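You operate a simulated robot arm through the tools that you are given. There is no shell and no other tool.

The job below is to be done with a simulated robot arm. You get a single attempt, and the scene is never put back.

## Task
Set the blue driver's air as the card says, then run down the two loose bolts.
Fine: one run each, no red lamp; leave the tight bolts; hang the driver up.

It is judged by the outcome, as a careful person would: the job done as asked, and still so three seconds after it is handed in. It fails if anything else is knocked over, pushed out of place, dropped, spilled or broken.

## Robot
A 7-joint arm with a three-finger gripper, fixed in place. Base frame: the origin is on the floor under the middle of its stand, x ahead of it, y to its left, z up; the work surface is at about z = 800. Lengths are in mm, angles in degrees, forces in N, time in s.
It reaches about 1342 mm from its shoulder. Its first joint turns from -166.0 to 166.0 degrees. Payload 2.69 kg.
The tool frame sits at the grasp point between the pads (the TCP): z along the fingers, y along the line on which they close. The tips reach 30 mm beyond it. The gripper opens to 128 mm; its body begins 117 mm behind the TCP.
Orientation is that of the tool frame in the base frame, as a unit quaternion [x, y, z, w]. With the fingers straight down and closing along the base's y, the tool's x points along the base's -x, its y along +y and its z along -z.

## Interface
- The arm moves only by the tool nudge_tool. Its argument "deltas" is a list of rows, each a list of 6 numbers: the shift along the tool's x, y, z in mm, then the turn, a rotation vector about the tool's x, y, z in degrees. In form: [[dx, dy, dz, wx, wy, wz], ...]. A call has 1 to 20 rows; each row shifts and turns the commanded pose from where the row before left it, along the tool's axes as they then stand. "gripper" is the opening in per cent of the stroke, from 0 (shut) to 100 (fully open), set as the call begins (left out, the last holds). Rows are played at 5 a second. More than 50 mm and 8.6 degrees between two rows, or a gripper value outside its range, and nothing of the call is played. Where a pose cannot be reached the arm comes as near as it can. A force on the tool above 40 N (or 10 N above the force at the start of the call, whichever is more), or a blocked arm, ends the call early, and 0.2 s more pass. The fingers move at their own pace (about 127 mm/s each) and stop on an object; they squeeze with about 29 N. The grip force told is the motor's: it shows also when the fingers shut on nothing. Time passes only in rows, and 0.2 s behind the last, so rows that do not move let the fingers close. The reply holds the time, the measured pose of the TCP, the force on the tool along the base axes, the opening and the grip force, in the units named above and with some noise, with the torque about the TCP (base axes, N m) and any sound that the robot's microphone picked up, and new pictures: "pictures" is both (left out), scene, wrist or none.
- Cameras (640 x 400 px; columns grow to the right, rows downward): "scene" is fixed at [399.3, 497, 1649]; the picture's right is [-0.56, -0.83, 0.00], its down [-0.42, 0.28, -0.87] and it looks along [0.72, -0.48, -0.50] (base axes); focal length 355 px, centre (320, 200). "wrist" rides on the gripper at [58, 54, -131] in the tool frame; the picture's right is [-0.68, 0.74, 0.00], its down [-0.62, -0.57, -0.55] and it looks along [-0.40, -0.37, 0.84] (tool axes); focal length 234 px, centre (320, 200). There is no depth. A picture from a camera that has moved, and an enlarged one, comes with that camera's place and axes in the base frame and with its lens.
- slide_trunk(by): moves the trunk up (or, below 0, down) by that many mm; the arm rides with it, the base frame stays. It gives what a move gives, with no picture.
- close_up(camera, box): a new picture of the part [left, top, right, bottom] of that camera's present view, enlarged. No time passes.
- hand_in(): hands the job in; it is judged then, once.

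Nothing tells you positions but the pictures and the camera data. Unless the task says otherwise, let go and move clear before handing in.

The tools are called after "Emit:" as a command line: name --pt "numbers of a row" for each row, then --argument value for the rest, lists and objects as JSON in quotes. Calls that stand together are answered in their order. nudge_tool: Moves the arm, as the interface text tells. Its arguments: {"type":"object","properties":{"deltas":{"type":"array"},"gripper":{"type":"number"},"pictures":{"type":"string","enum":["both","scene","wrist","none"]}},"required":["deltas"]} The other tools are called the same way: slide_trunk (by) moves the trunk up or down; close_up (camera, box) takes an enlarged picture of a part of a camera's view; hand_in () hands the job in.

At the start:

```text
clock: 0.0
position: [691.2, 98.5, 1467.9]
orientation: [0.0, 1.0, 0.0, 0.0]
force: [0.2, 0.2, -0.2]
wrist_torque: [-0.02, -0.01, 0.0]
grip_width: 128.0
gripper_force: 0.0
trunk travel left (down, up): [-175.0, 175.0]
```

scene: 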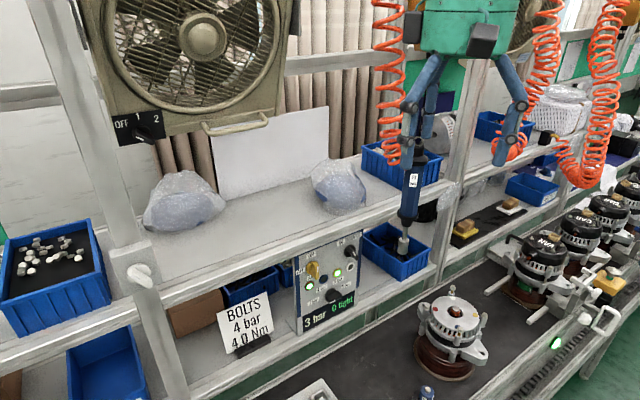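
wrist: 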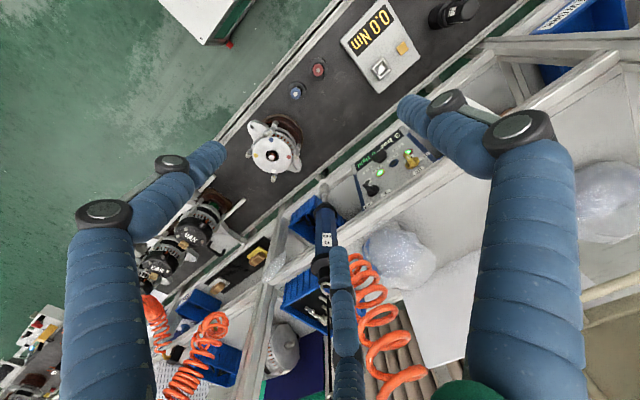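

I see a workstation with a card reading "BOLTS 4 bar 4.0 Nm", an air panel showing "3 bar 0 tight", a blue driver hanging on a coil hose, and a motor/alternator on the bench. I'll take close-ups before moving anything.

Emit:
close_up --camera "scene" --box '[200, 220, 380, 360]'

Emit:
close_up --camera "scene" --box '[360, 130, 480, 280]'

Emit:
close_up --camera "scene" --box '[390, 270, 510, 400]'

Emit:
close_up --camera "wrist" --box '[220, 80, 440, 220]'

Emit:
close_up --camera "wrist" --box '[320, 0, 480, 100]'

```text
2.86 times, centred on (290, 290) of scene
camera zoom: at [399.3, 497.0, 1649.0], right [-0.56, -0.83, 0.0], down [-0.42, 0.28, -0.87], along [0.72, -0.48, -0.5], focal length 1016 px, centre (406, -57)
```

zoom: 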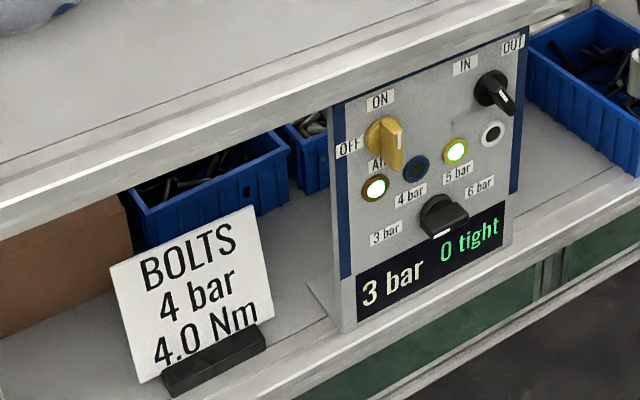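

```text
2.67 times, centred on (420, 205) of scene
camera zoom: at [399.3, 497.0, 1649.0], right [-0.56, -0.83, 0.0], down [-0.42, 0.28, -0.87], along [0.72, -0.48, -0.5], focal length 948 px, centre (53, 187)
```

zoom: 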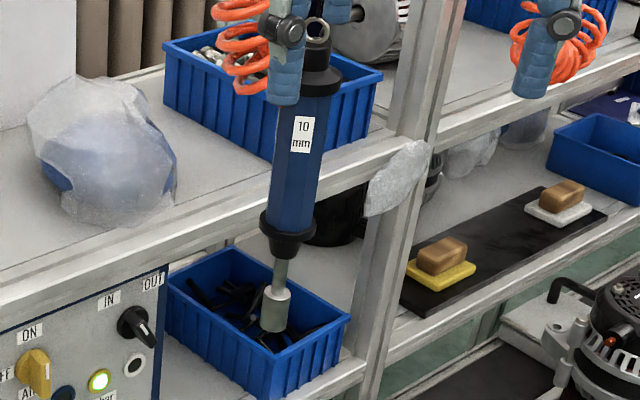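

```text
3.08 times, centred on (450, 335) of scene
camera zoom: at [399.3, 497.0, 1649.0], right [-0.56, -0.83, 0.0], down [-0.42, 0.28, -0.87], along [0.72, -0.48, -0.5], focal length 1094 px, centre (-80, -215)
```

zoom: 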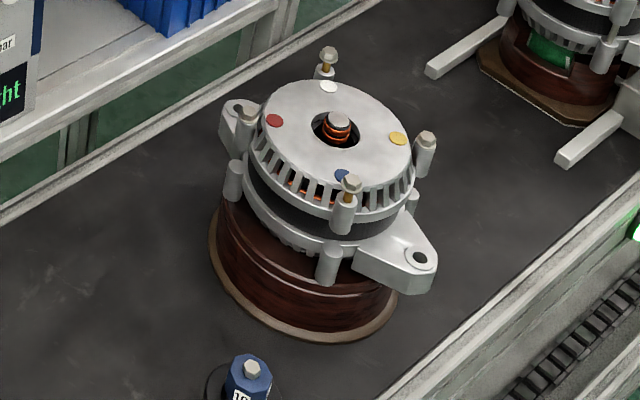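

```text
2.86 times, centred on (330, 150) of wrist
camera zoom: at [632.7, 151.6, 1598.4], right [0.68, 0.74, 0.0], down [0.62, -0.57, 0.55], along [0.4, -0.37, -0.84], focal length 669 px, centre (291, 343)
```

zoom: 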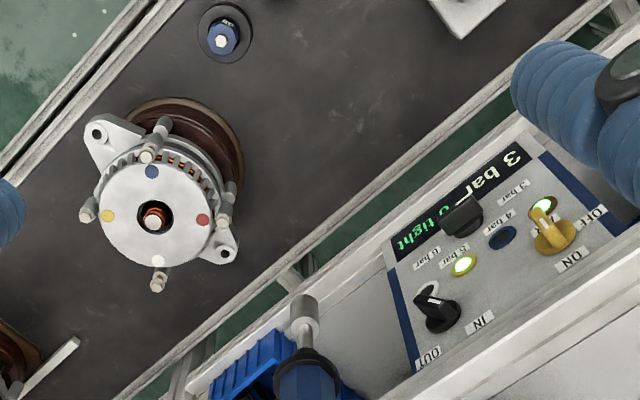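

```text
4.00 times, centred on (400, 50) of wrist
camera zoom: at [632.7, 151.6, 1598.4], right [0.68, 0.74, 0.0], down [0.62, -0.57, 0.55], along [0.4, -0.37, -0.84], focal length 937 px, centre (0, 800)
```

zoom: 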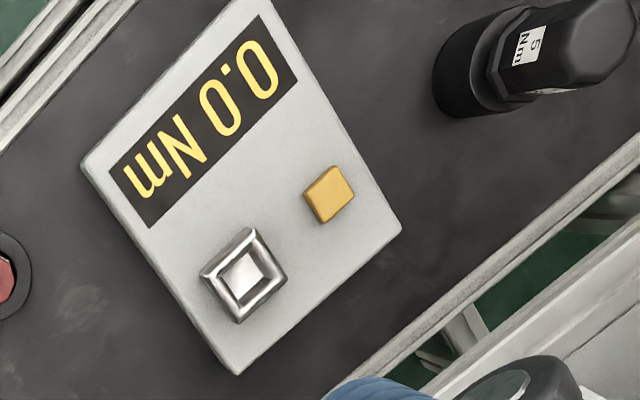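

The panel reads 3 bar and the card asks for 4 bar. The white-marked and blue-marked bolts look raised, so they seem to be the loose ones. I'll look closer at how the driver hangs, the bench tools and the panel knobs.

Emit:
close_up --camera "wrist" --box '[340, 120, 440, 210]'

Emit:
close_up --camera "wrist" --box '[240, 180, 440, 400]'

Emit:
close_up --camera "scene" --box '[340, 0, 500, 180]'

Emit:
close_up --camera "wrist" --box '[230, 100, 320, 190]'

Emit:
close_up --camera "wrist" --box '[270, 50, 350, 110]'

Emit:
close_up --camera "scene" --box '[280, 340, 460, 400]'

```text
4.44 times, centred on (390, 165) of wrist
camera zoom: at [632.7, 151.6, 1598.4], right [0.68, 0.74, 0.0], down [0.62, -0.57, 0.55], along [0.4, -0.37, -0.84], focal length 1041 px, centre (9, 356)
```

zoom: 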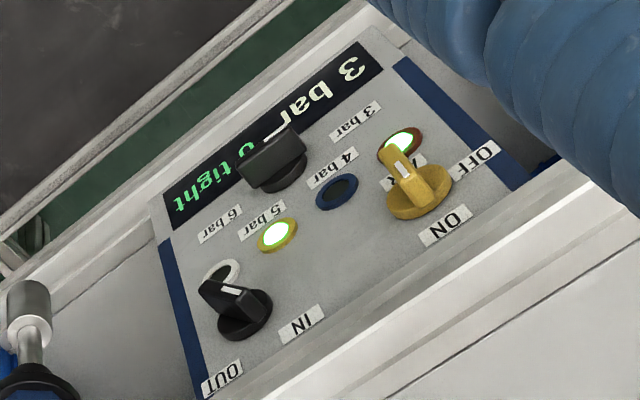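

```text
1.82 times, centred on (340, 290) of wrist
camera zoom: at [632.7, 151.6, 1598.4], right [0.68, 0.74, 0.0], down [0.62, -0.57, 0.55], along [0.4, -0.37, -0.84], focal length 426 px, centre (284, 36)
```

zoom: 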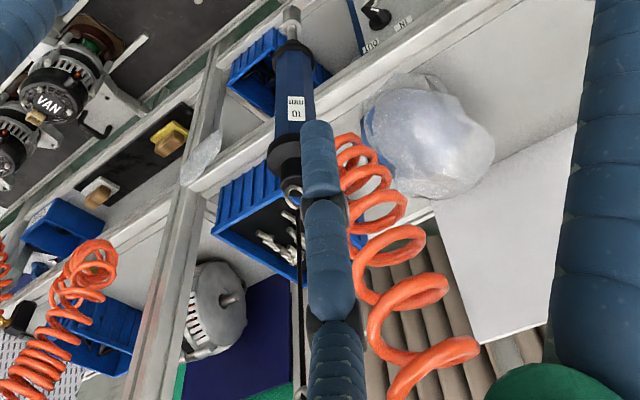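

```text
2.22 times, centred on (420, 90) of scene
camera zoom: at [399.3, 497.0, 1649.0], right [-0.56, -0.83, 0.0], down [-0.42, 0.28, -0.87], along [0.72, -0.48, -0.5], focal length 790 px, centre (98, 444)
```

zoom: 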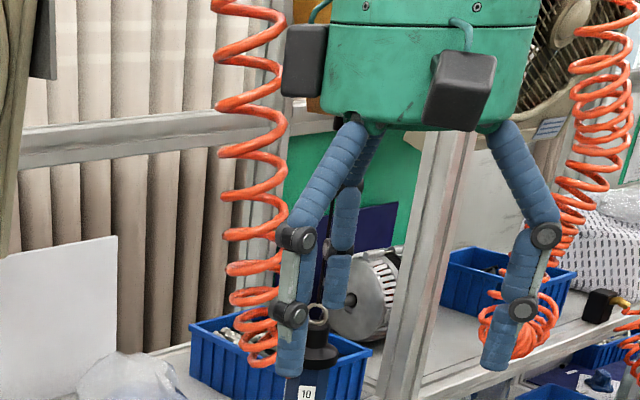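

```text
4.44 times, centred on (275, 145) of wrist
camera zoom: at [632.7, 151.6, 1598.4], right [0.68, 0.74, 0.0], down [0.62, -0.57, 0.55], along [0.4, -0.37, -0.84], focal length 1041 px, centre (520, 444)
```

zoom: 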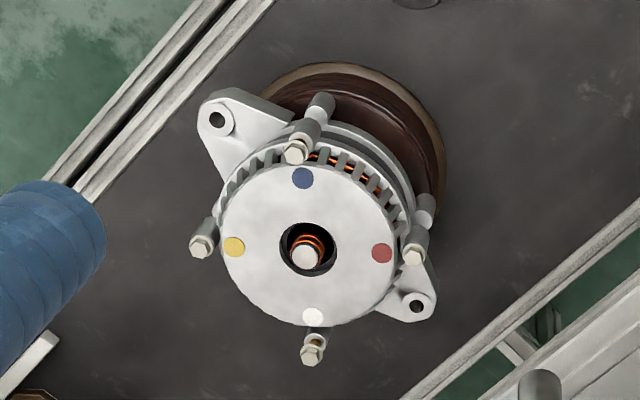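

```text
6.67 times, centred on (310, 80) of wrist
camera zoom: at [632.7, 151.6, 1598.4], right [0.68, 0.74, 0.0], down [0.62, -0.57, 0.55], along [0.4, -0.37, -0.84], focal length 1561 px, centre (387, 1000)
```

zoom: 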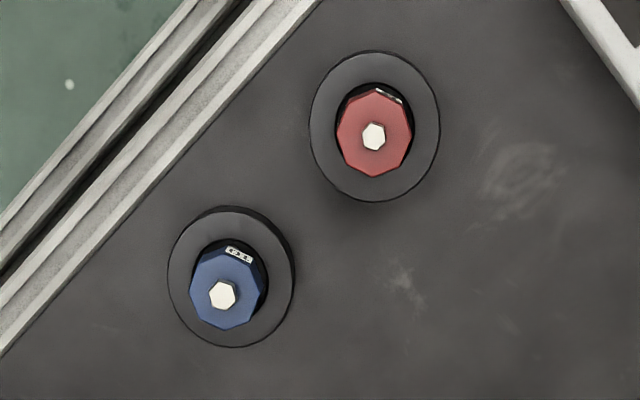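

```text
3.56 times, centred on (370, 370) of scene
camera zoom: at [399.3, 497.0, 1649.0], right [-0.56, -0.83, 0.0], down [-0.42, 0.28, -0.87], along [0.72, -0.48, -0.5], focal length 1264 px, centre (142, -404)
```

zoom: 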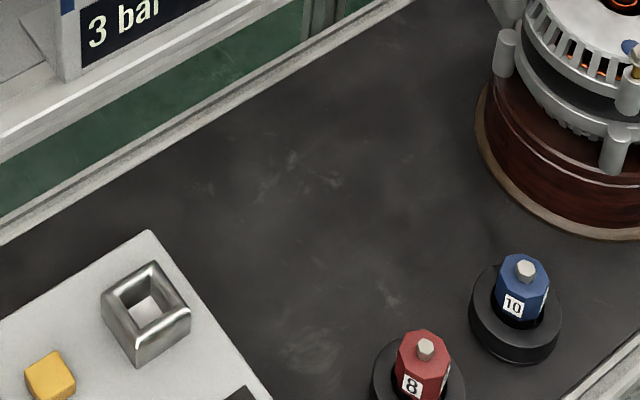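

The four ring lamps match the bolt colours. Red and yellow are lit green, so those bolts are tight. Blue and white are unlit, so those are loose. From two views I place the blue bolt head at about (681,-77,984), the white at about (781,-177,980), the regulator knob at about (931,101,985), and the driver hanging at about (850,-40), z 1119–1397. Next I'll shut the gripper in free air to learn the finger geometry.

Emit:
nudge_tool --pt "0 0 0 0 0 0" --pt "0 0 0 0 0 0" --pt "0 0 0 0 0 0" --pt "0 0 0 0 0 0" --gripper 0

```text
clock: 1.0
position: [690.7, 98.0, 1467.3]
orientation: [0.0, 1.0, 0.0, -0.001]
force: [1.0, 0.2, 0.1]
wrist_torque: [-0.03, -0.02, -0.02]
grip_width: 2.2
gripper_force: 28.9
trunk travel left (down, up): [-175.0, 175.0]
camera wrist: at [632.7, 151.6, 1598.4], right [0.68, 0.74, 0.0], down [0.62, -0.57, 0.55], along [0.4, -0.37, -0.84], focal length 234 px, centre (320, 200)
```

scene: 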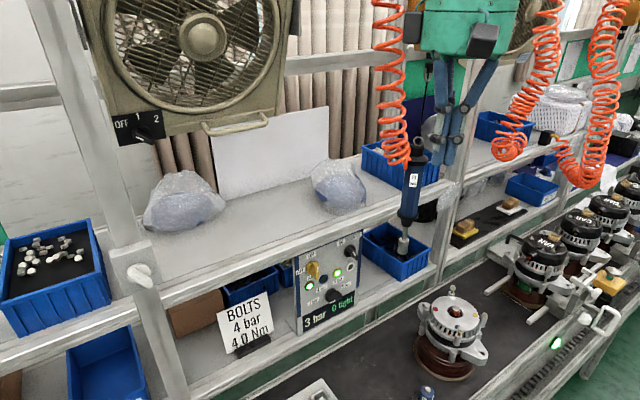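
wrist: 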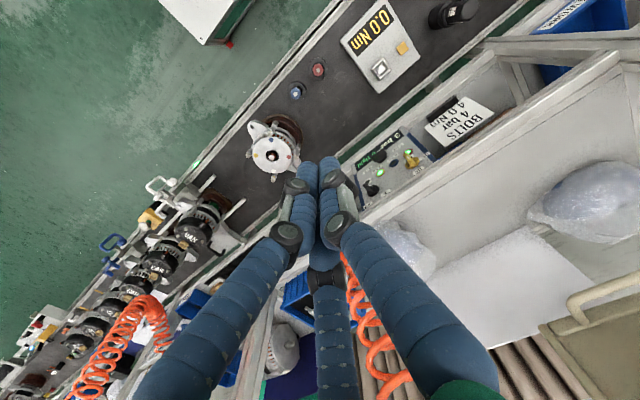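

Emit:
close_up --camera "scene" --box '[360, 40, 500, 260]'

Emit:
close_up --camera "wrist" --box '[240, 120, 440, 280]'

Emit:
close_up --camera "scene" --box '[380, 80, 460, 180]'

Emit:
close_up --camera "scene" --box '[290, 230, 370, 330]'

```text
1.82 times, centred on (430, 150) of scene
camera zoom: at [399.3, 497.0, 1649.0], right [-0.56, -0.83, 0.0], down [-0.42, 0.28, -0.87], along [0.72, -0.48, -0.5], focal length 646 px, centre (120, 291)
```

zoom: 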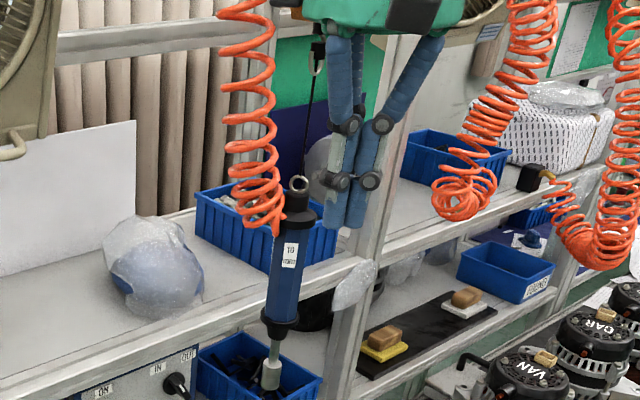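

```text
2.50 times, centred on (340, 200) of wrist
camera zoom: at [632.7, 151.6, 1598.4], right [0.68, 0.74, 0.0], down [0.62, -0.57, 0.55], along [0.4, -0.37, -0.84], focal length 585 px, centre (270, 200)
```

zoom: 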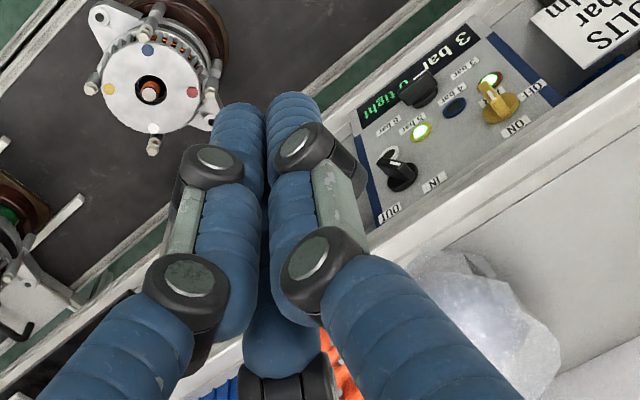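

```text
4.00 times, centred on (420, 130) of scene
camera zoom: at [399.3, 497.0, 1649.0], right [-0.56, -0.83, 0.0], down [-0.42, 0.28, -0.87], along [0.72, -0.48, -0.5], focal length 1422 px, centre (-80, 480)
```

zoom: 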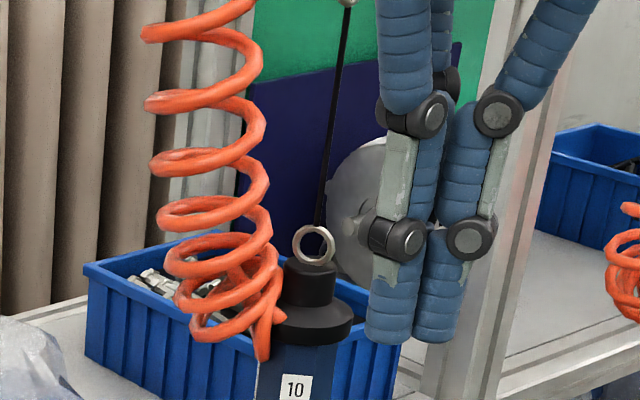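

```text
4.00 times, centred on (330, 280) of scene
camera zoom: at [399.3, 497.0, 1649.0], right [-0.56, -0.83, 0.0], down [-0.42, 0.28, -0.87], along [0.72, -0.48, -0.5], focal length 1422 px, centre (280, -120)
```

zoom: 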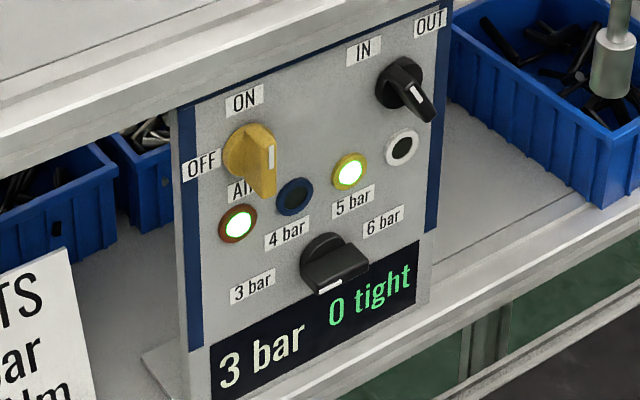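

The valve points ON, the direction switch points IN, and the regulator points at 3 bar (left). 4 bar is at the upper left. A thin wire seems to hold the driver's ring, so I'll check how it hangs.

Emit:
close_up --camera "scene" --box '[400, 40, 450, 160]'

Emit:
close_up --camera "scene" --box '[400, 120, 440, 160]'

Emit:
close_up --camera "scene" --box '[380, 150, 440, 260]'

Emit:
close_up --camera "scene" --box '[440, 0, 640, 200]'

```text
3.33 times, centred on (425, 100) of scene
camera zoom: at [399.3, 497.0, 1649.0], right [-0.56, -0.83, 0.0], down [-0.42, 0.28, -0.87], along [0.72, -0.48, -0.5], focal length 1185 px, centre (-30, 533)
```

zoom: 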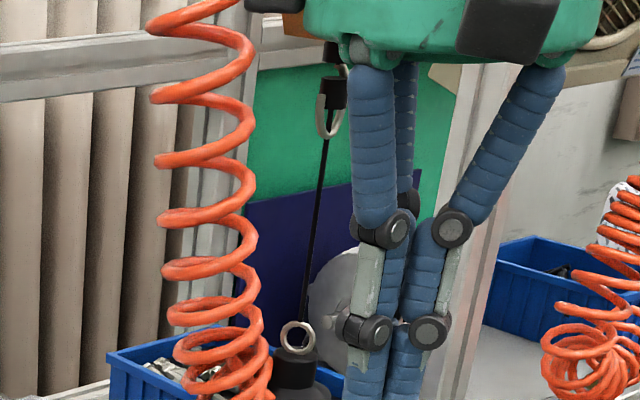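

```text
10.00 times, centred on (420, 140) of scene
camera zoom: at [399.3, 497.0, 1649.0], right [-0.56, -0.83, 0.0], down [-0.42, 0.28, -0.87], along [0.72, -0.48, -0.5], focal length 3554 px, centre (-680, 800)
```

zoom: 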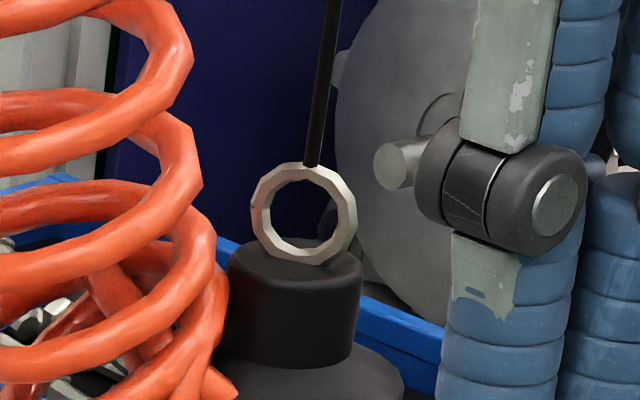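

```text
3.64 times, centred on (410, 205) of scene
camera zoom: at [399.3, 497.0, 1649.0], right [-0.56, -0.83, 0.0], down [-0.42, 0.28, -0.87], along [0.72, -0.48, -0.5], focal length 1292 px, centre (-7, 182)
```

zoom: 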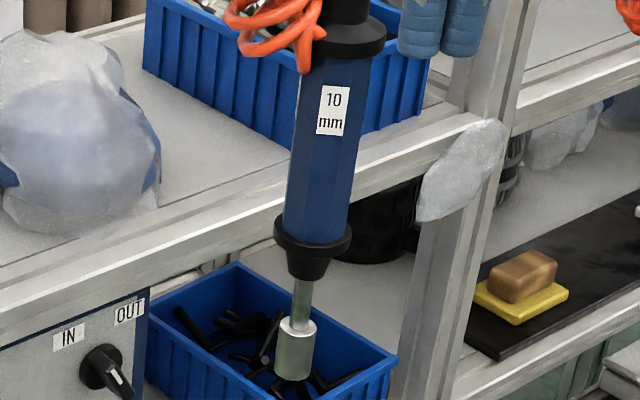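

```text
2.00 times, centred on (540, 100) of scene
camera zoom: at [399.3, 497.0, 1649.0], right [-0.56, -0.83, 0.0], down [-0.42, 0.28, -0.87], along [0.72, -0.48, -0.5], focal length 711 px, centre (-120, 400)
```

zoom: 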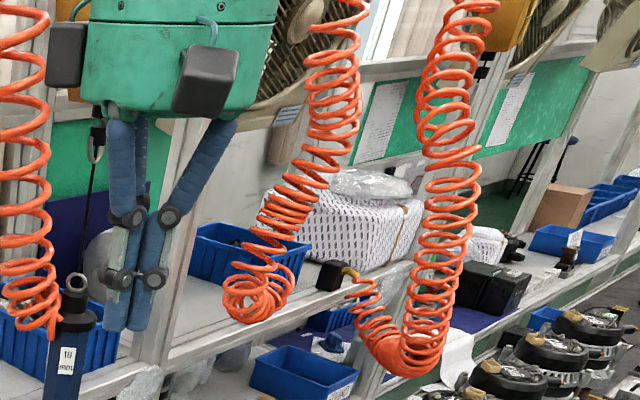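

The driver hangs by its ring on a cord below a carabiner. Before going near anything I'll pitch the tool to the horizontal in free space, pointing at the shelf, and check that the arm can hold that pose.

Emit:
nudge_tool --pt "0 0 0 0 -8.5 0" --pt "0 0 0 0 -8.5 0" --pt "0 0 0 0 -8.5 0" --pt "0 0 0 0 -8.5 0" --pt "0 0 0 0 -8.5 0" --pt "0 0 0 0 -8.5 0" --pt "0 0 0 0 -8.5 0" --pt "0 0 0 0 -8.5 0" --pt "0 0 0 0 -8.5 0" --pt "0 0 0 0 -8.5 0" --pt "0 0 0 0 -5 0" --pictures "both"

```text
clock: 3.4
position: [690.0, 98.3, 1469.7]
orientation: [0.002, 0.706, 0.001, 0.708]
force: [-1.3, 0.8, 6.4]
wrist_torque: [0.03, 0.84, -0.01]
grip_width: 2.3
gripper_force: 29.1
trunk travel left (down, up): [-175.0, 175.0]
camera wrist: at [560.0, 151.7, 1411.1], right [0.0, 0.73, 0.68], down [-0.55, -0.57, 0.61], along [0.83, -0.37, 0.4], focal length 234 px, centre (320, 200)
```

scene: 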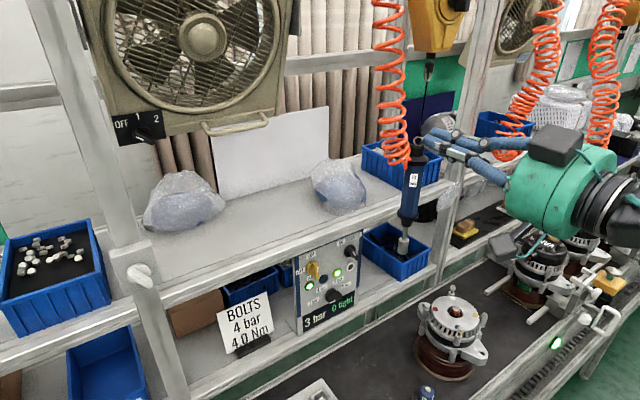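
wrist: 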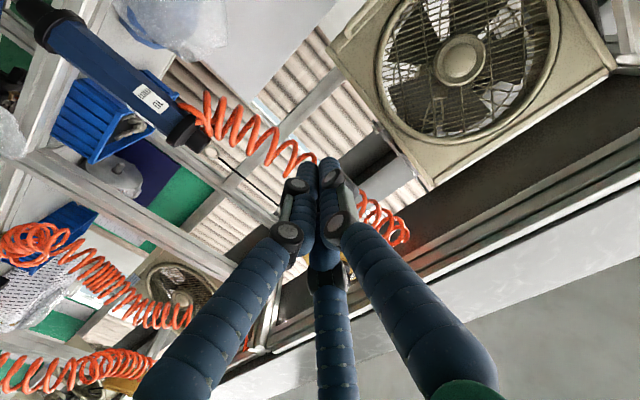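

The tool is now horizontal, and the scene camera has a clear view of a yellow balancer above the driver. I'll zoom in on the balancer, its hook and the cord.

Emit:
close_up --camera "scene" --box '[380, 0, 500, 170]'

Emit:
close_up --camera "wrist" --box '[10, 0, 310, 240]'

Emit:
close_up --camera "scene" --box '[410, 40, 450, 160]'

```text
2.35 times, centred on (440, 85) of scene
camera zoom: at [399.3, 497.0, 1649.0], right [-0.56, -0.83, 0.0], down [-0.42, 0.28, -0.87], along [0.72, -0.48, -0.5], focal length 836 px, centre (38, 471)
```

zoom: 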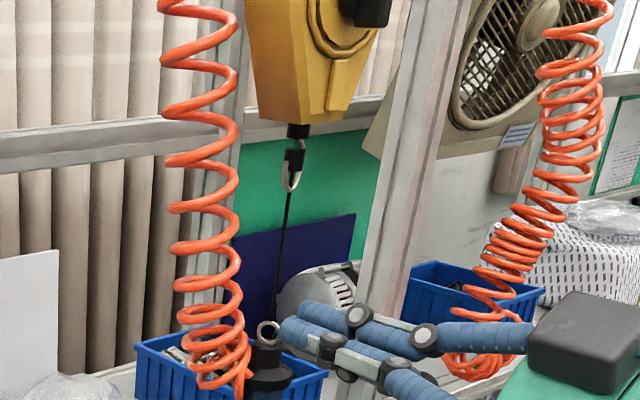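

```text
1.67 times, centred on (160, 120) of wrist
camera zoom: at [560.0, 151.7, 1411.1], right [0.0, 0.73, 0.68], down [-0.55, -0.57, 0.61], along [0.83, -0.37, 0.4], focal length 390 px, centre (587, 333)
```

zoom: 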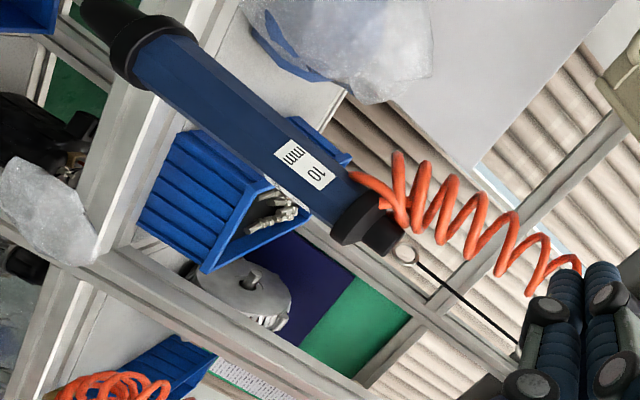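

```text
3.33 times, centred on (430, 100) of scene
camera zoom: at [399.3, 497.0, 1649.0], right [-0.56, -0.83, 0.0], down [-0.42, 0.28, -0.87], along [0.72, -0.48, -0.5], focal length 1185 px, centre (-47, 533)
```

zoom: 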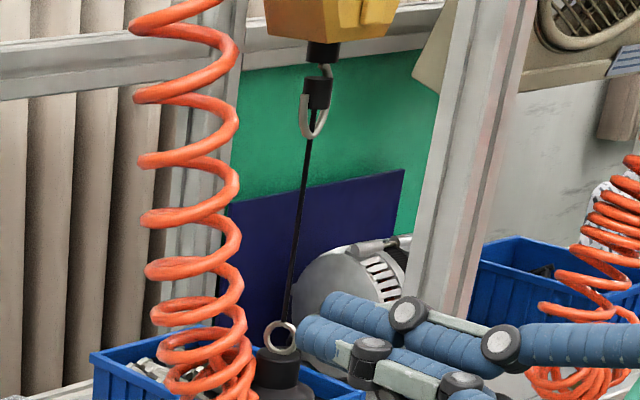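

The driver hangs from a spring balancer by a hook and cord. I'll back off and roll the tool by +90° in free space, so the fingers close vertically on the regulator's horizontal bar and the camera looks down onto the panel.

Emit:
nudge_tool --pt "0 0 -45 0 0 8.5" --pt "0 0 -45 0 0 8.5" --pt "0 0 0 0 0 8.5" --pt "0 0 0 0 0 8.5" --pt "0 0 0 0 0 8.5" --pt "0 0 0 0 0 8.5" --pt "0 0 0 0 0 8.5" --pt "0 0 0 0 0 8.5" --pt "0 0 0 0 0 8.5" --pt "0 0 0 0 0 8.5" --pt "0 0 0 0 0 5" --pictures "both"

```text
clock: 5.8
position: [622.2, 119.6, 1566.7]
orientation: [0.504, 0.509, 0.493, 0.494]
force: [0.4, -0.5, -1.3]
wrist_torque: [0.0, -0.04, -0.05]
grip_width: 2.5
gripper_force: 29.1
out of reach, approached as far as the arm can: row 7, 8, 9, 10, 11
trunk travel left (down, up): [-175.0, 175.0]
camera wrist: at [492.1, 177.3, 1623.5], right [0.02, -0.67, 0.74], down [-0.56, -0.62, -0.55], along [0.83, -0.4, -0.39], focal length 234 px, centre (320, 200)
```

scene: 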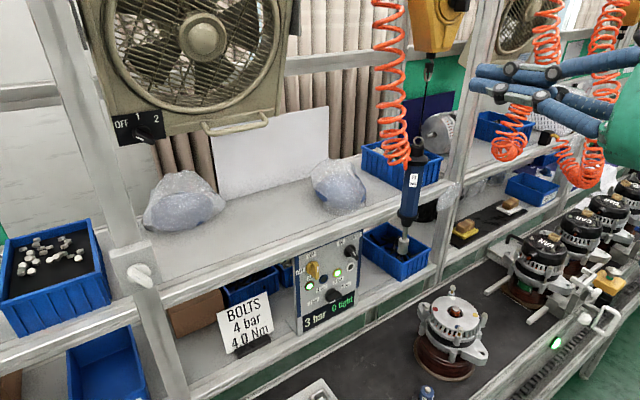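
wrist: 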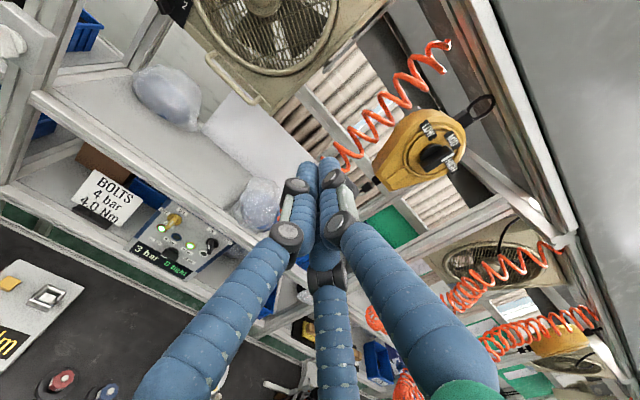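

Orientation reached, but at this retracted, high spot the arm ran short of reach and drifted up. I'll lower to a more natural working height in free space and check that it tracks there.

Emit:
nudge_tool --pt "0 -40 0 0 0 0" --pt "0 -40 0 0 0 0" --pt "0 -40 0 0 0 0" --pt "0 -40 0 0 0 0" --pt "0 -40 0 0 0 0" --pt "0 -40 0 0 0 0" --pt "0 -40 0 0 0 0" --pt "0 -40 0 0 0 0" --pictures "both"

```text
clock: 7.6
position: [637.6, 68.2, 1516.7]
orientation: [0.513, 0.523, 0.482, 0.48]
force: [0.3, 1.4, 0.1]
wrist_torque: [0.01, 0.04, -0.03]
grip_width: 2.2
gripper_force: 29.4
out of reach, approached as far as the arm can: row 1, 2, 3, 4, 5, 6, 7, 8
trunk travel left (down, up): [-175.0, 175.0]
camera wrist: at [511.1, 124.8, 1580.3], right [0.06, -0.67, 0.74], down [-0.58, -0.63, -0.52], along [0.81, -0.4, -0.43], focal length 234 px, centre (320, 200)
```

scene: 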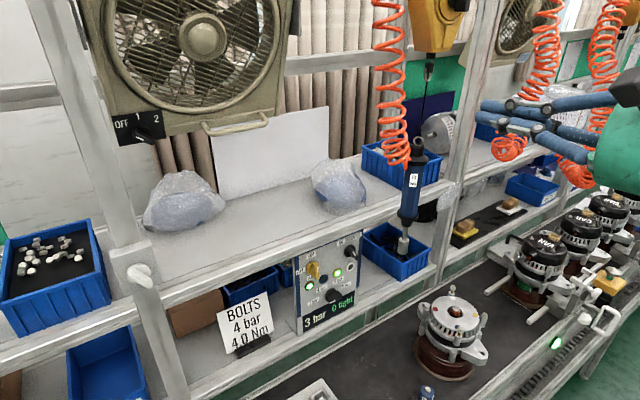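
wrist: 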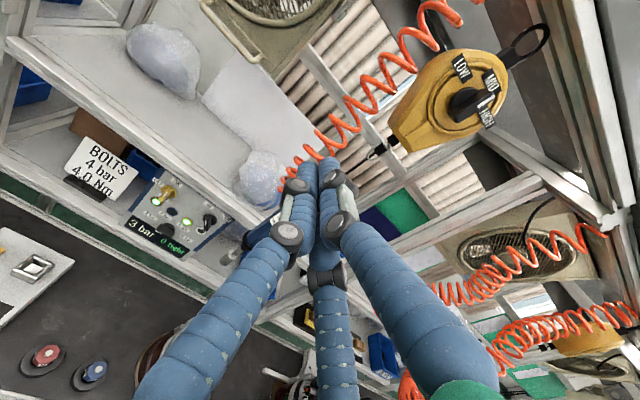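

The roll in the +90° direction seems to run into a joint limit. I'll roll back to neutral and use the opposite roll for the knob.

Emit:
nudge_tool --pt "0 0 0 0 0 -8.5" --pt "0 0 0 0 0 -8.5" --pt "0 0 0 0 0 -8.5" --pt "0 0 0 0 0 -8.5" --pt "0 0 0 0 0 -8.5" --pt "0 0 0 0 0 -8.5" --pt "0 0 0 0 0 -8.5" --pt "0 0 0 0 0 -8.5" --pt "0 0 0 0 0 -8.5" --pt "0 0 0 0 0 -8.5" --pt "0 0 0 0 0 -5" --pt "0 0 0 0 0 0" --pt "0 0 0 0 0 0" --pictures "both"

Emit:
close_up --camera "wrist" --box '[240, 20, 480, 200]'

```text
clock: 10.4
position: [638.8, 67.8, 1517.5]
orientation: [-0.006, 0.725, 0.0, 0.689]
force: [-0.3, -0.1, -0.3]
wrist_torque: [-0.03, -0.02, -0.02]
grip_width: 2.3
gripper_force: 28.6
trunk travel left (down, up): [-175.0, 175.0]
camera wrist: at [504.9, 119.7, 1464.5], right [0.03, 0.74, 0.67], down [-0.51, -0.56, 0.65], along [0.86, -0.36, 0.36], focal length 234 px, centre (320, 200)
```

scene: 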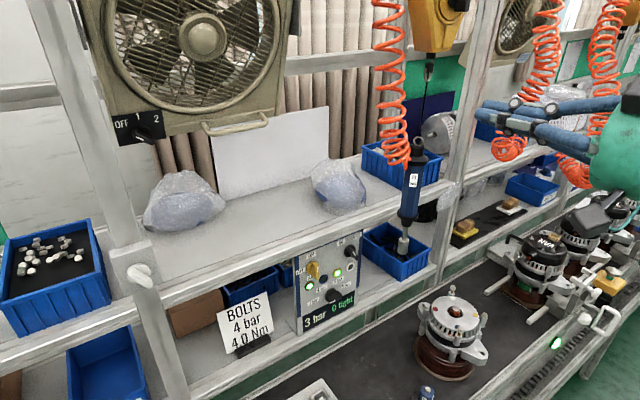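
wrist: 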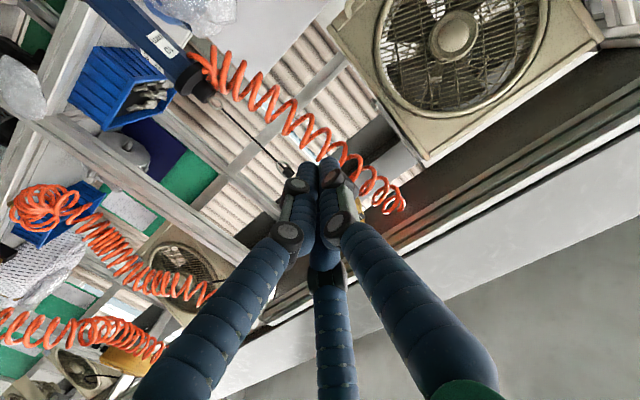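

```text
2.22 times, centred on (360, 110) of wrist
camera zoom: at [504.9, 119.7, 1464.5], right [0.03, 0.74, 0.67], down [-0.51, -0.56, 0.65], along [0.86, -0.36, 0.36], focal length 520 px, centre (231, 400)
```

zoom: 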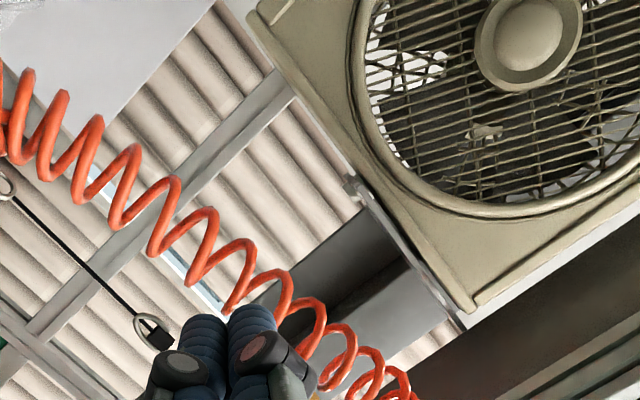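

The commanded pose resets to the measured one at each call, which is useful. I'll descend in front of the bench at neutral roll, where there is clear space, and then try the roll the other way.

Emit:
nudge_tool --pt "40 3 0 0 -0.3 0" --pt "40 3 0 0 -0.3 0" --pt "40 3 0 0 -0.3 0" --pt "40 3 0 0 -0.3 0" --pt "40 3 0 0 -0.3 0" --pt "40 3 0 0 -0.3 0" --pt "40 3 0 0 -0.3 0" --pt "40 3 0 0 -0.3 0" --pt "40 3 0 0 -0.3 0" --pt "40 3 0 0 -0.2 0" --pictures "both"

```text
clock: 12.6
position: [628.3, 93.1, 1117.8]
orientation: [-0.005, 0.706, 0.001, 0.708]
force: [-0.6, 0.1, 0.2]
wrist_torque: [0.01, 0.05, 0.0]
grip_width: 2.4
gripper_force: 29.4
trunk travel left (down, up): [-175.0, 175.0]
camera wrist: at [497.6, 145.7, 1057.9], right [-0.01, 0.74, 0.67], down [-0.55, -0.57, 0.62], along [0.84, -0.36, 0.41], focal length 234 px, centre (320, 200)
```

scene: 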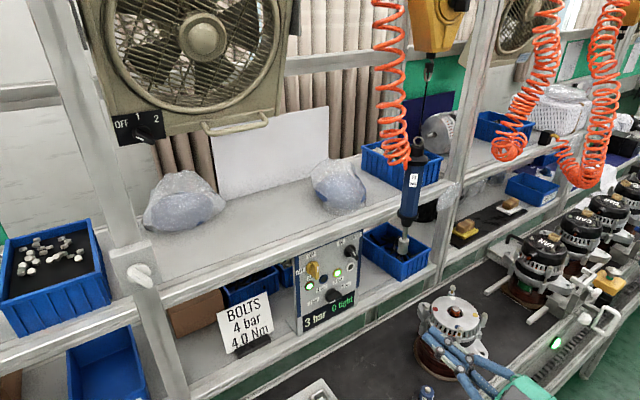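
wrist: 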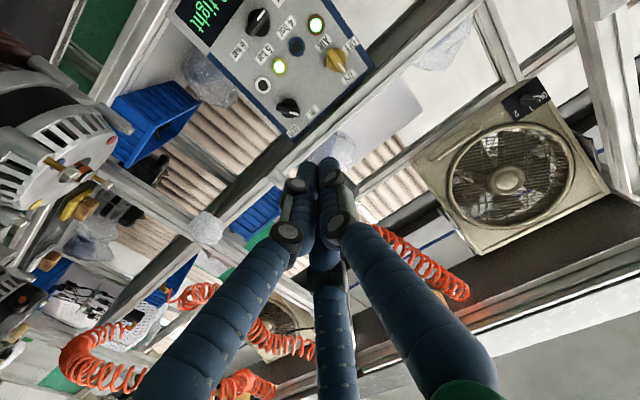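

Good tracking here. Now I'll roll -90° in free space.

Emit:
nudge_tool --pt "0 0 0 0 0 -8.5" --pt "0 0 0 0 0 -8.5" --pt "0 0 0 0 0 -8.5" --pt "0 0 0 0 0 -8.5" --pt "0 0 0 0 0 -8.5" --pt "0 0 0 0 0 -8.5" --pt "0 0 0 0 0 -8.5" --pt "0 0 0 0 0 -8.5" --pt "0 0 0 0 0 -8.5" --pt "0 0 0 0 0 -8.5" --pt "0 0 0 0 0 -5" --pictures "both"

```text
clock: 15.0
position: [628.4, 94.8, 1116.6]
orientation: [0.503, -0.495, 0.501, -0.501]
force: [0.9, 0.2, 0.1]
wrist_torque: [-0.02, 0.0, 0.04]
grip_width: 2.2
gripper_force: 29.2
trunk travel left (down, up): [-175.0, 175.0]
camera wrist: at [498.0, 34.8, 1063.7], right [0.0, 0.67, -0.74], down [-0.55, 0.62, 0.56], along [0.83, 0.41, 0.37], focal length 234 px, centre (320, 200)
```

scene: 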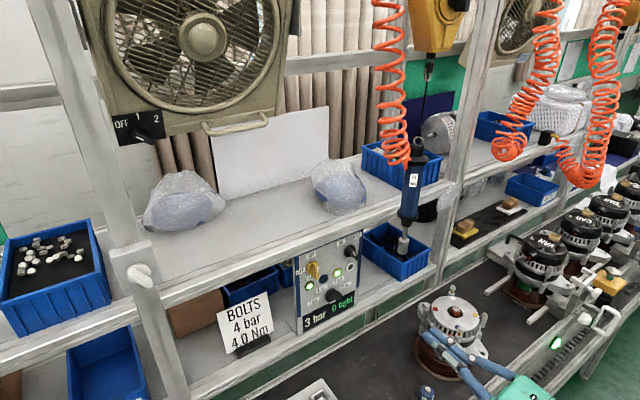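
wrist: 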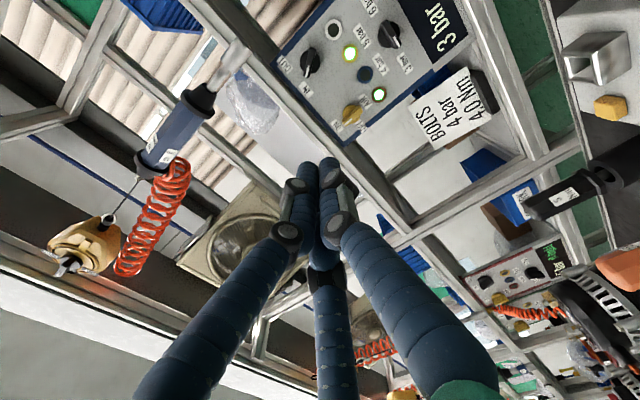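

Roll -90° works here. Now a good look at the panel from this view.

Emit:
close_up --camera "wrist" --box '[270, 0, 470, 150]'

Emit:
close_up --camera "wrist" --box '[340, 0, 450, 90]'

Emit:
close_up --camera "wrist" --box '[20, 30, 260, 290]'

```text
2.67 times, centred on (370, 75) of wrist
camera zoom: at [498.0, 34.8, 1063.7], right [0.0, 0.67, -0.74], down [-0.55, 0.62, 0.56], along [0.83, 0.41, 0.37], focal length 624 px, centre (187, 533)
```

zoom: 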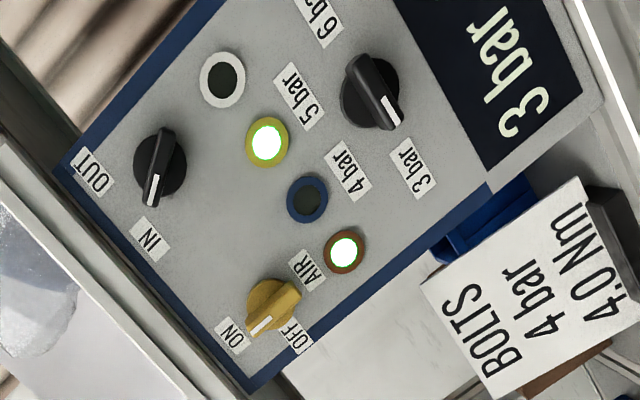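

```text
4.44 times, centred on (395, 45) of wrist
camera zoom: at [498.0, 34.8, 1063.7], right [0.0, 0.67, -0.74], down [-0.55, 0.62, 0.56], along [0.83, 0.41, 0.37], focal length 1041 px, centre (-13, 889)
```

zoom: 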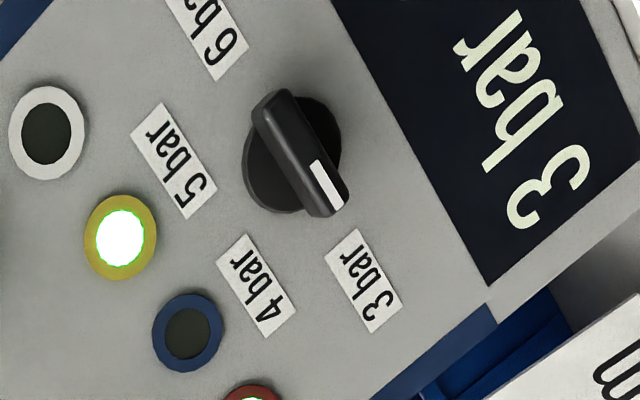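

```text
1.54 times, centred on (140, 160) of wrist
camera zoom: at [498.0, 34.8, 1063.7], right [0.0, 0.67, -0.74], down [-0.55, 0.62, 0.56], along [0.83, 0.41, 0.37], focal length 360 px, centre (597, 262)
```

zoom: 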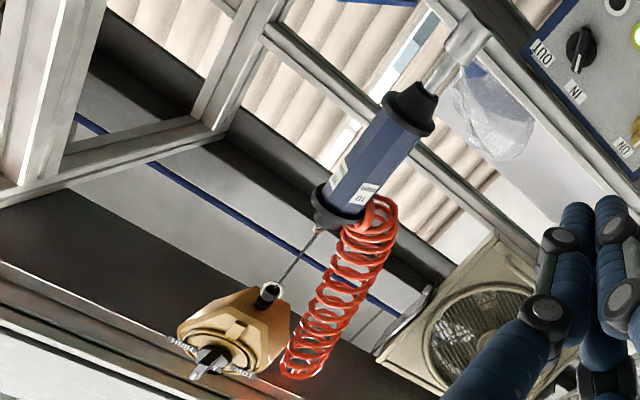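

The panel reads clearly: air ON, direction IN, regulator at 3 bar with 4 bar at 60° clockwise. The knob axis is near y≈97, z≈974. I'll open the fingers about 45 mm, descend to knob height and come forward to a stand-off.

Emit:
nudge_tool --pt "0 36 0 0 0 0" --pt "0 36 0 0 0 0" --pt "0 36 0 0 0 0" --pt "0 34 0 0 0 0" --pt "-0.5 0 40 0 0 0" --pt "-0.5 0 40 0 0 0" --pt "-0.5 0 40 0 0 0" --pt "-0.5 0 40 0 0 0" --pt "0 0 40 0 0 0" --pt "0 0 30 0 0 0" --gripper 38 --pictures "both"

Emit:
close_up --camera "scene" --box '[290, 230, 450, 350]'

Emit:
close_up --camera "wrist" --box '[240, 80, 440, 230]'

```text
clock: 17.2
position: [754.4, 119.8, 971.1]
orientation: [0.502, -0.5, 0.502, -0.496]
force: [-0.7, -0.3, -1.8]
wrist_torque: [0.0, -0.1, 0.0]
grip_width: 48.7
gripper_force: 0.1
out of reach, approached as far as the arm can: row 5, 6, 7, 8, 9, 10
trunk travel left (down, up): [-175.0, 175.0]
camera wrist: at [623.4, 61.3, 917.2], right [0.0, 0.67, -0.74], down [-0.55, 0.62, 0.56], along [0.84, 0.4, 0.37], focal length 234 px, centre (320, 200)
```

scene: 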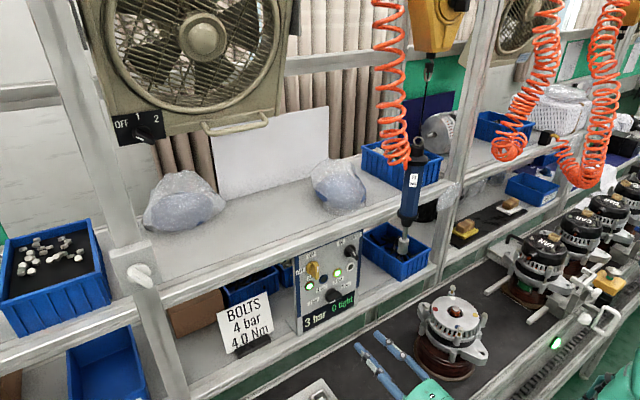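
wrist: 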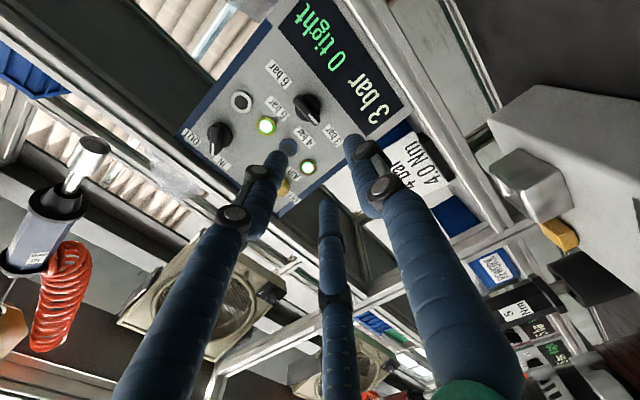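

```text
3.33 times, centred on (370, 290) of scene
camera zoom: at [399.3, 497.0, 1649.0], right [-0.56, -0.83, 0.0], down [-0.42, 0.28, -0.87], along [0.72, -0.48, -0.5], focal length 1185 px, centre (153, -100)
```

zoom: 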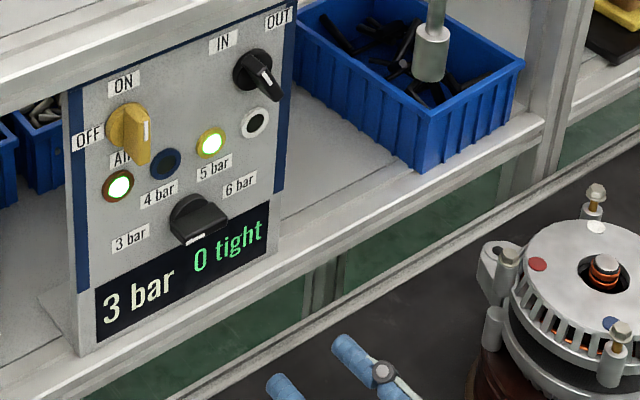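

```text
2.67 times, centred on (340, 155) of wrist
camera zoom: at [623.4, 61.3, 917.2], right [0.0, 0.67, -0.74], down [-0.55, 0.62, 0.56], along [0.84, 0.4, 0.37], focal length 624 px, centre (267, 320)
```

zoom: 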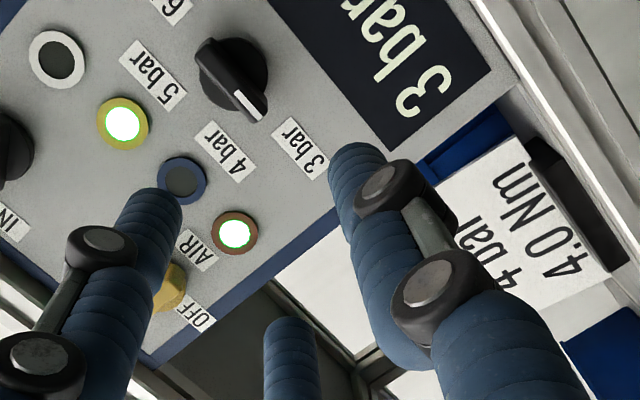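

The forward reach at this height runs into an arm limit. Lowering the trunk should give the wrist a better angle, so I'll raise the tool first and then slide the trunk down so the tool returns to about the same height.

Emit:
nudge_tool --pt "0 0 -30 0 0 0" --pt "5 -30 -30 0 0 0" --pt "5 -40 -30 0 0 0" --pt "5 -40 0 0 0 0" --pt "5 -40 0 0 0 0" --pt "0 -20 0 0 0 0" --pictures "none"

```text
refused: row 3 steps farther than a row can; nothing moved
```

Emit:
nudge_tool --pt "0 0 -30 0 0 0" --pt "5 -30 -30 0 0 0" --pt "5 -30 -30 0 0 0" --pt "5 -40 0 0 0 0" --pt "5 -40 0 0 0 0" --pt "0 -30 0 0 0 0" --pictures "none"

```text
clock: 18.6
position: [663.9, 100.4, 1141.5]
orientation: [0.503, -0.497, 0.499, -0.501]
force: [0.1, 0.1, 0.0]
wrist_torque: [-0.02, -0.01, 0.01]
grip_width: 48.9
gripper_force: 0.0
trunk travel left (down, up): [-175.0, 175.0]
```

Emit:
slide_trunk --by -160

```text
clock: 20.4
position: [663.2, 101.2, 982.7]
orientation: [0.502, -0.496, 0.501, -0.5]
force: [0.2, -0.2, 0.3]
wrist_torque: [0.03, -0.01, 0.0]
grip_width: 48.6
gripper_force: 0.0
trunk travel left (down, up): [-15.0, 335.0]
```

Now I'll come forward towards the knob to a stand-off at x≈870.

Emit:
nudge_tool --pt "1 2 40 0 0 0" --pt "1 2 40 0 0 0" --pt "1 2 40 0 0 0" --pt "1 2 40 0 0 0" --pt "0 0 40 0 0 0" --pictures "both"

Emit:
close_up --camera "scene" --box '[290, 230, 450, 350]'

Emit:
close_up --camera "wrist" --box '[240, 80, 440, 230]'

```text
clock: 21.6
position: [814.9, 114.5, 973.8]
orientation: [0.501, -0.499, 0.503, -0.497]
force: [0.0, 0.5, -1.1]
wrist_torque: [0.01, 0.05, 0.05]
grip_width: 48.6
gripper_force: 0.2
out of reach, approached as far as the arm can: row 2, 3, 4, 5
trunk travel left (down, up): [-15.0, 335.0]
camera wrist: at [683.4, 56.4, 921.2], right [0.0, 0.67, -0.74], down [-0.55, 0.62, 0.56], along [0.84, 0.4, 0.37], focal length 234 px, centre (320, 200)
```

scene: 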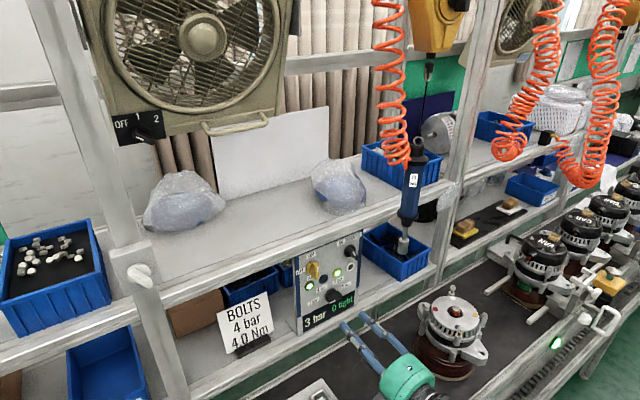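
wrist: 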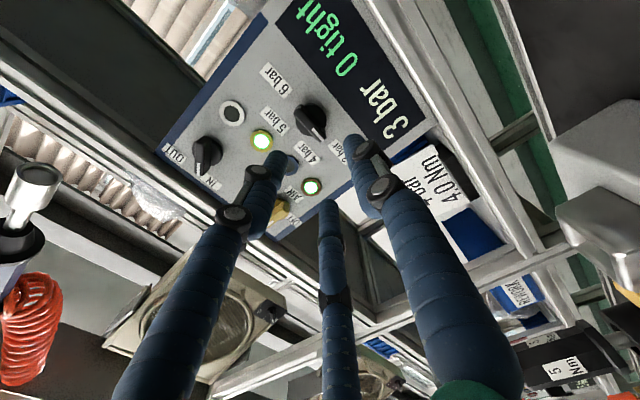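

```text
3.33 times, centred on (370, 290) of scene
camera zoom: at [399.3, 497.0, 1649.0], right [-0.56, -0.83, 0.0], down [-0.42, 0.28, -0.87], along [0.72, -0.48, -0.5], focal length 1185 px, centre (153, -100)
```

zoom: 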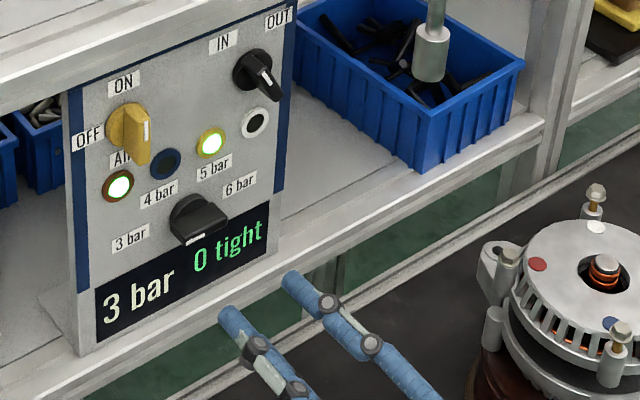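

```text
2.67 times, centred on (340, 155) of wrist
camera zoom: at [683.4, 56.4, 921.2], right [0.0, 0.67, -0.74], down [-0.55, 0.62, 0.56], along [0.84, 0.4, 0.37], focal length 624 px, centre (267, 320)
```

zoom: 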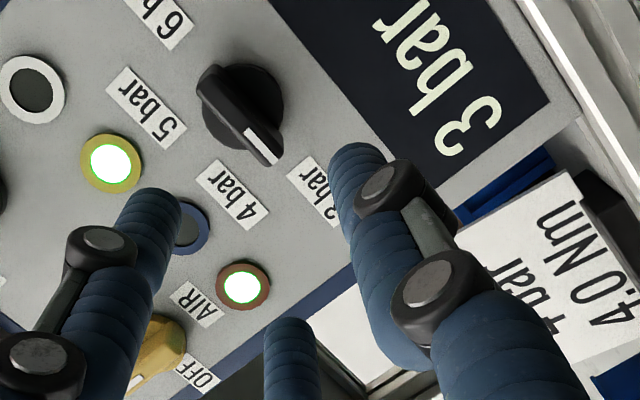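

The lower trunk helps but the arm is still short. I suspect the wrist-pitch joint limit, so I'll tilt the tool about 17° downward and try approaching again, correcting the sideways drift. The fingers are still about 85 mm from the panel.

Emit:
nudge_tool --pt "0 0 -20 -8.5 0 0" --pt "0 0 0 -8.5 0 0" --pt "9 0 0 0 0 0" --pt "9 0 0 0 0 0" --pictures "none"

```text
clock: 22.6
position: [794.7, 96.3, 975.2]
orientation: [0.572, -0.565, 0.421, -0.42]
force: [-0.2, 1.3, -0.2]
wrist_torque: [-0.02, -0.03, 0.02]
grip_width: 48.5
gripper_force: 0.0
trunk travel left (down, up): [-15.0, 335.0]
```

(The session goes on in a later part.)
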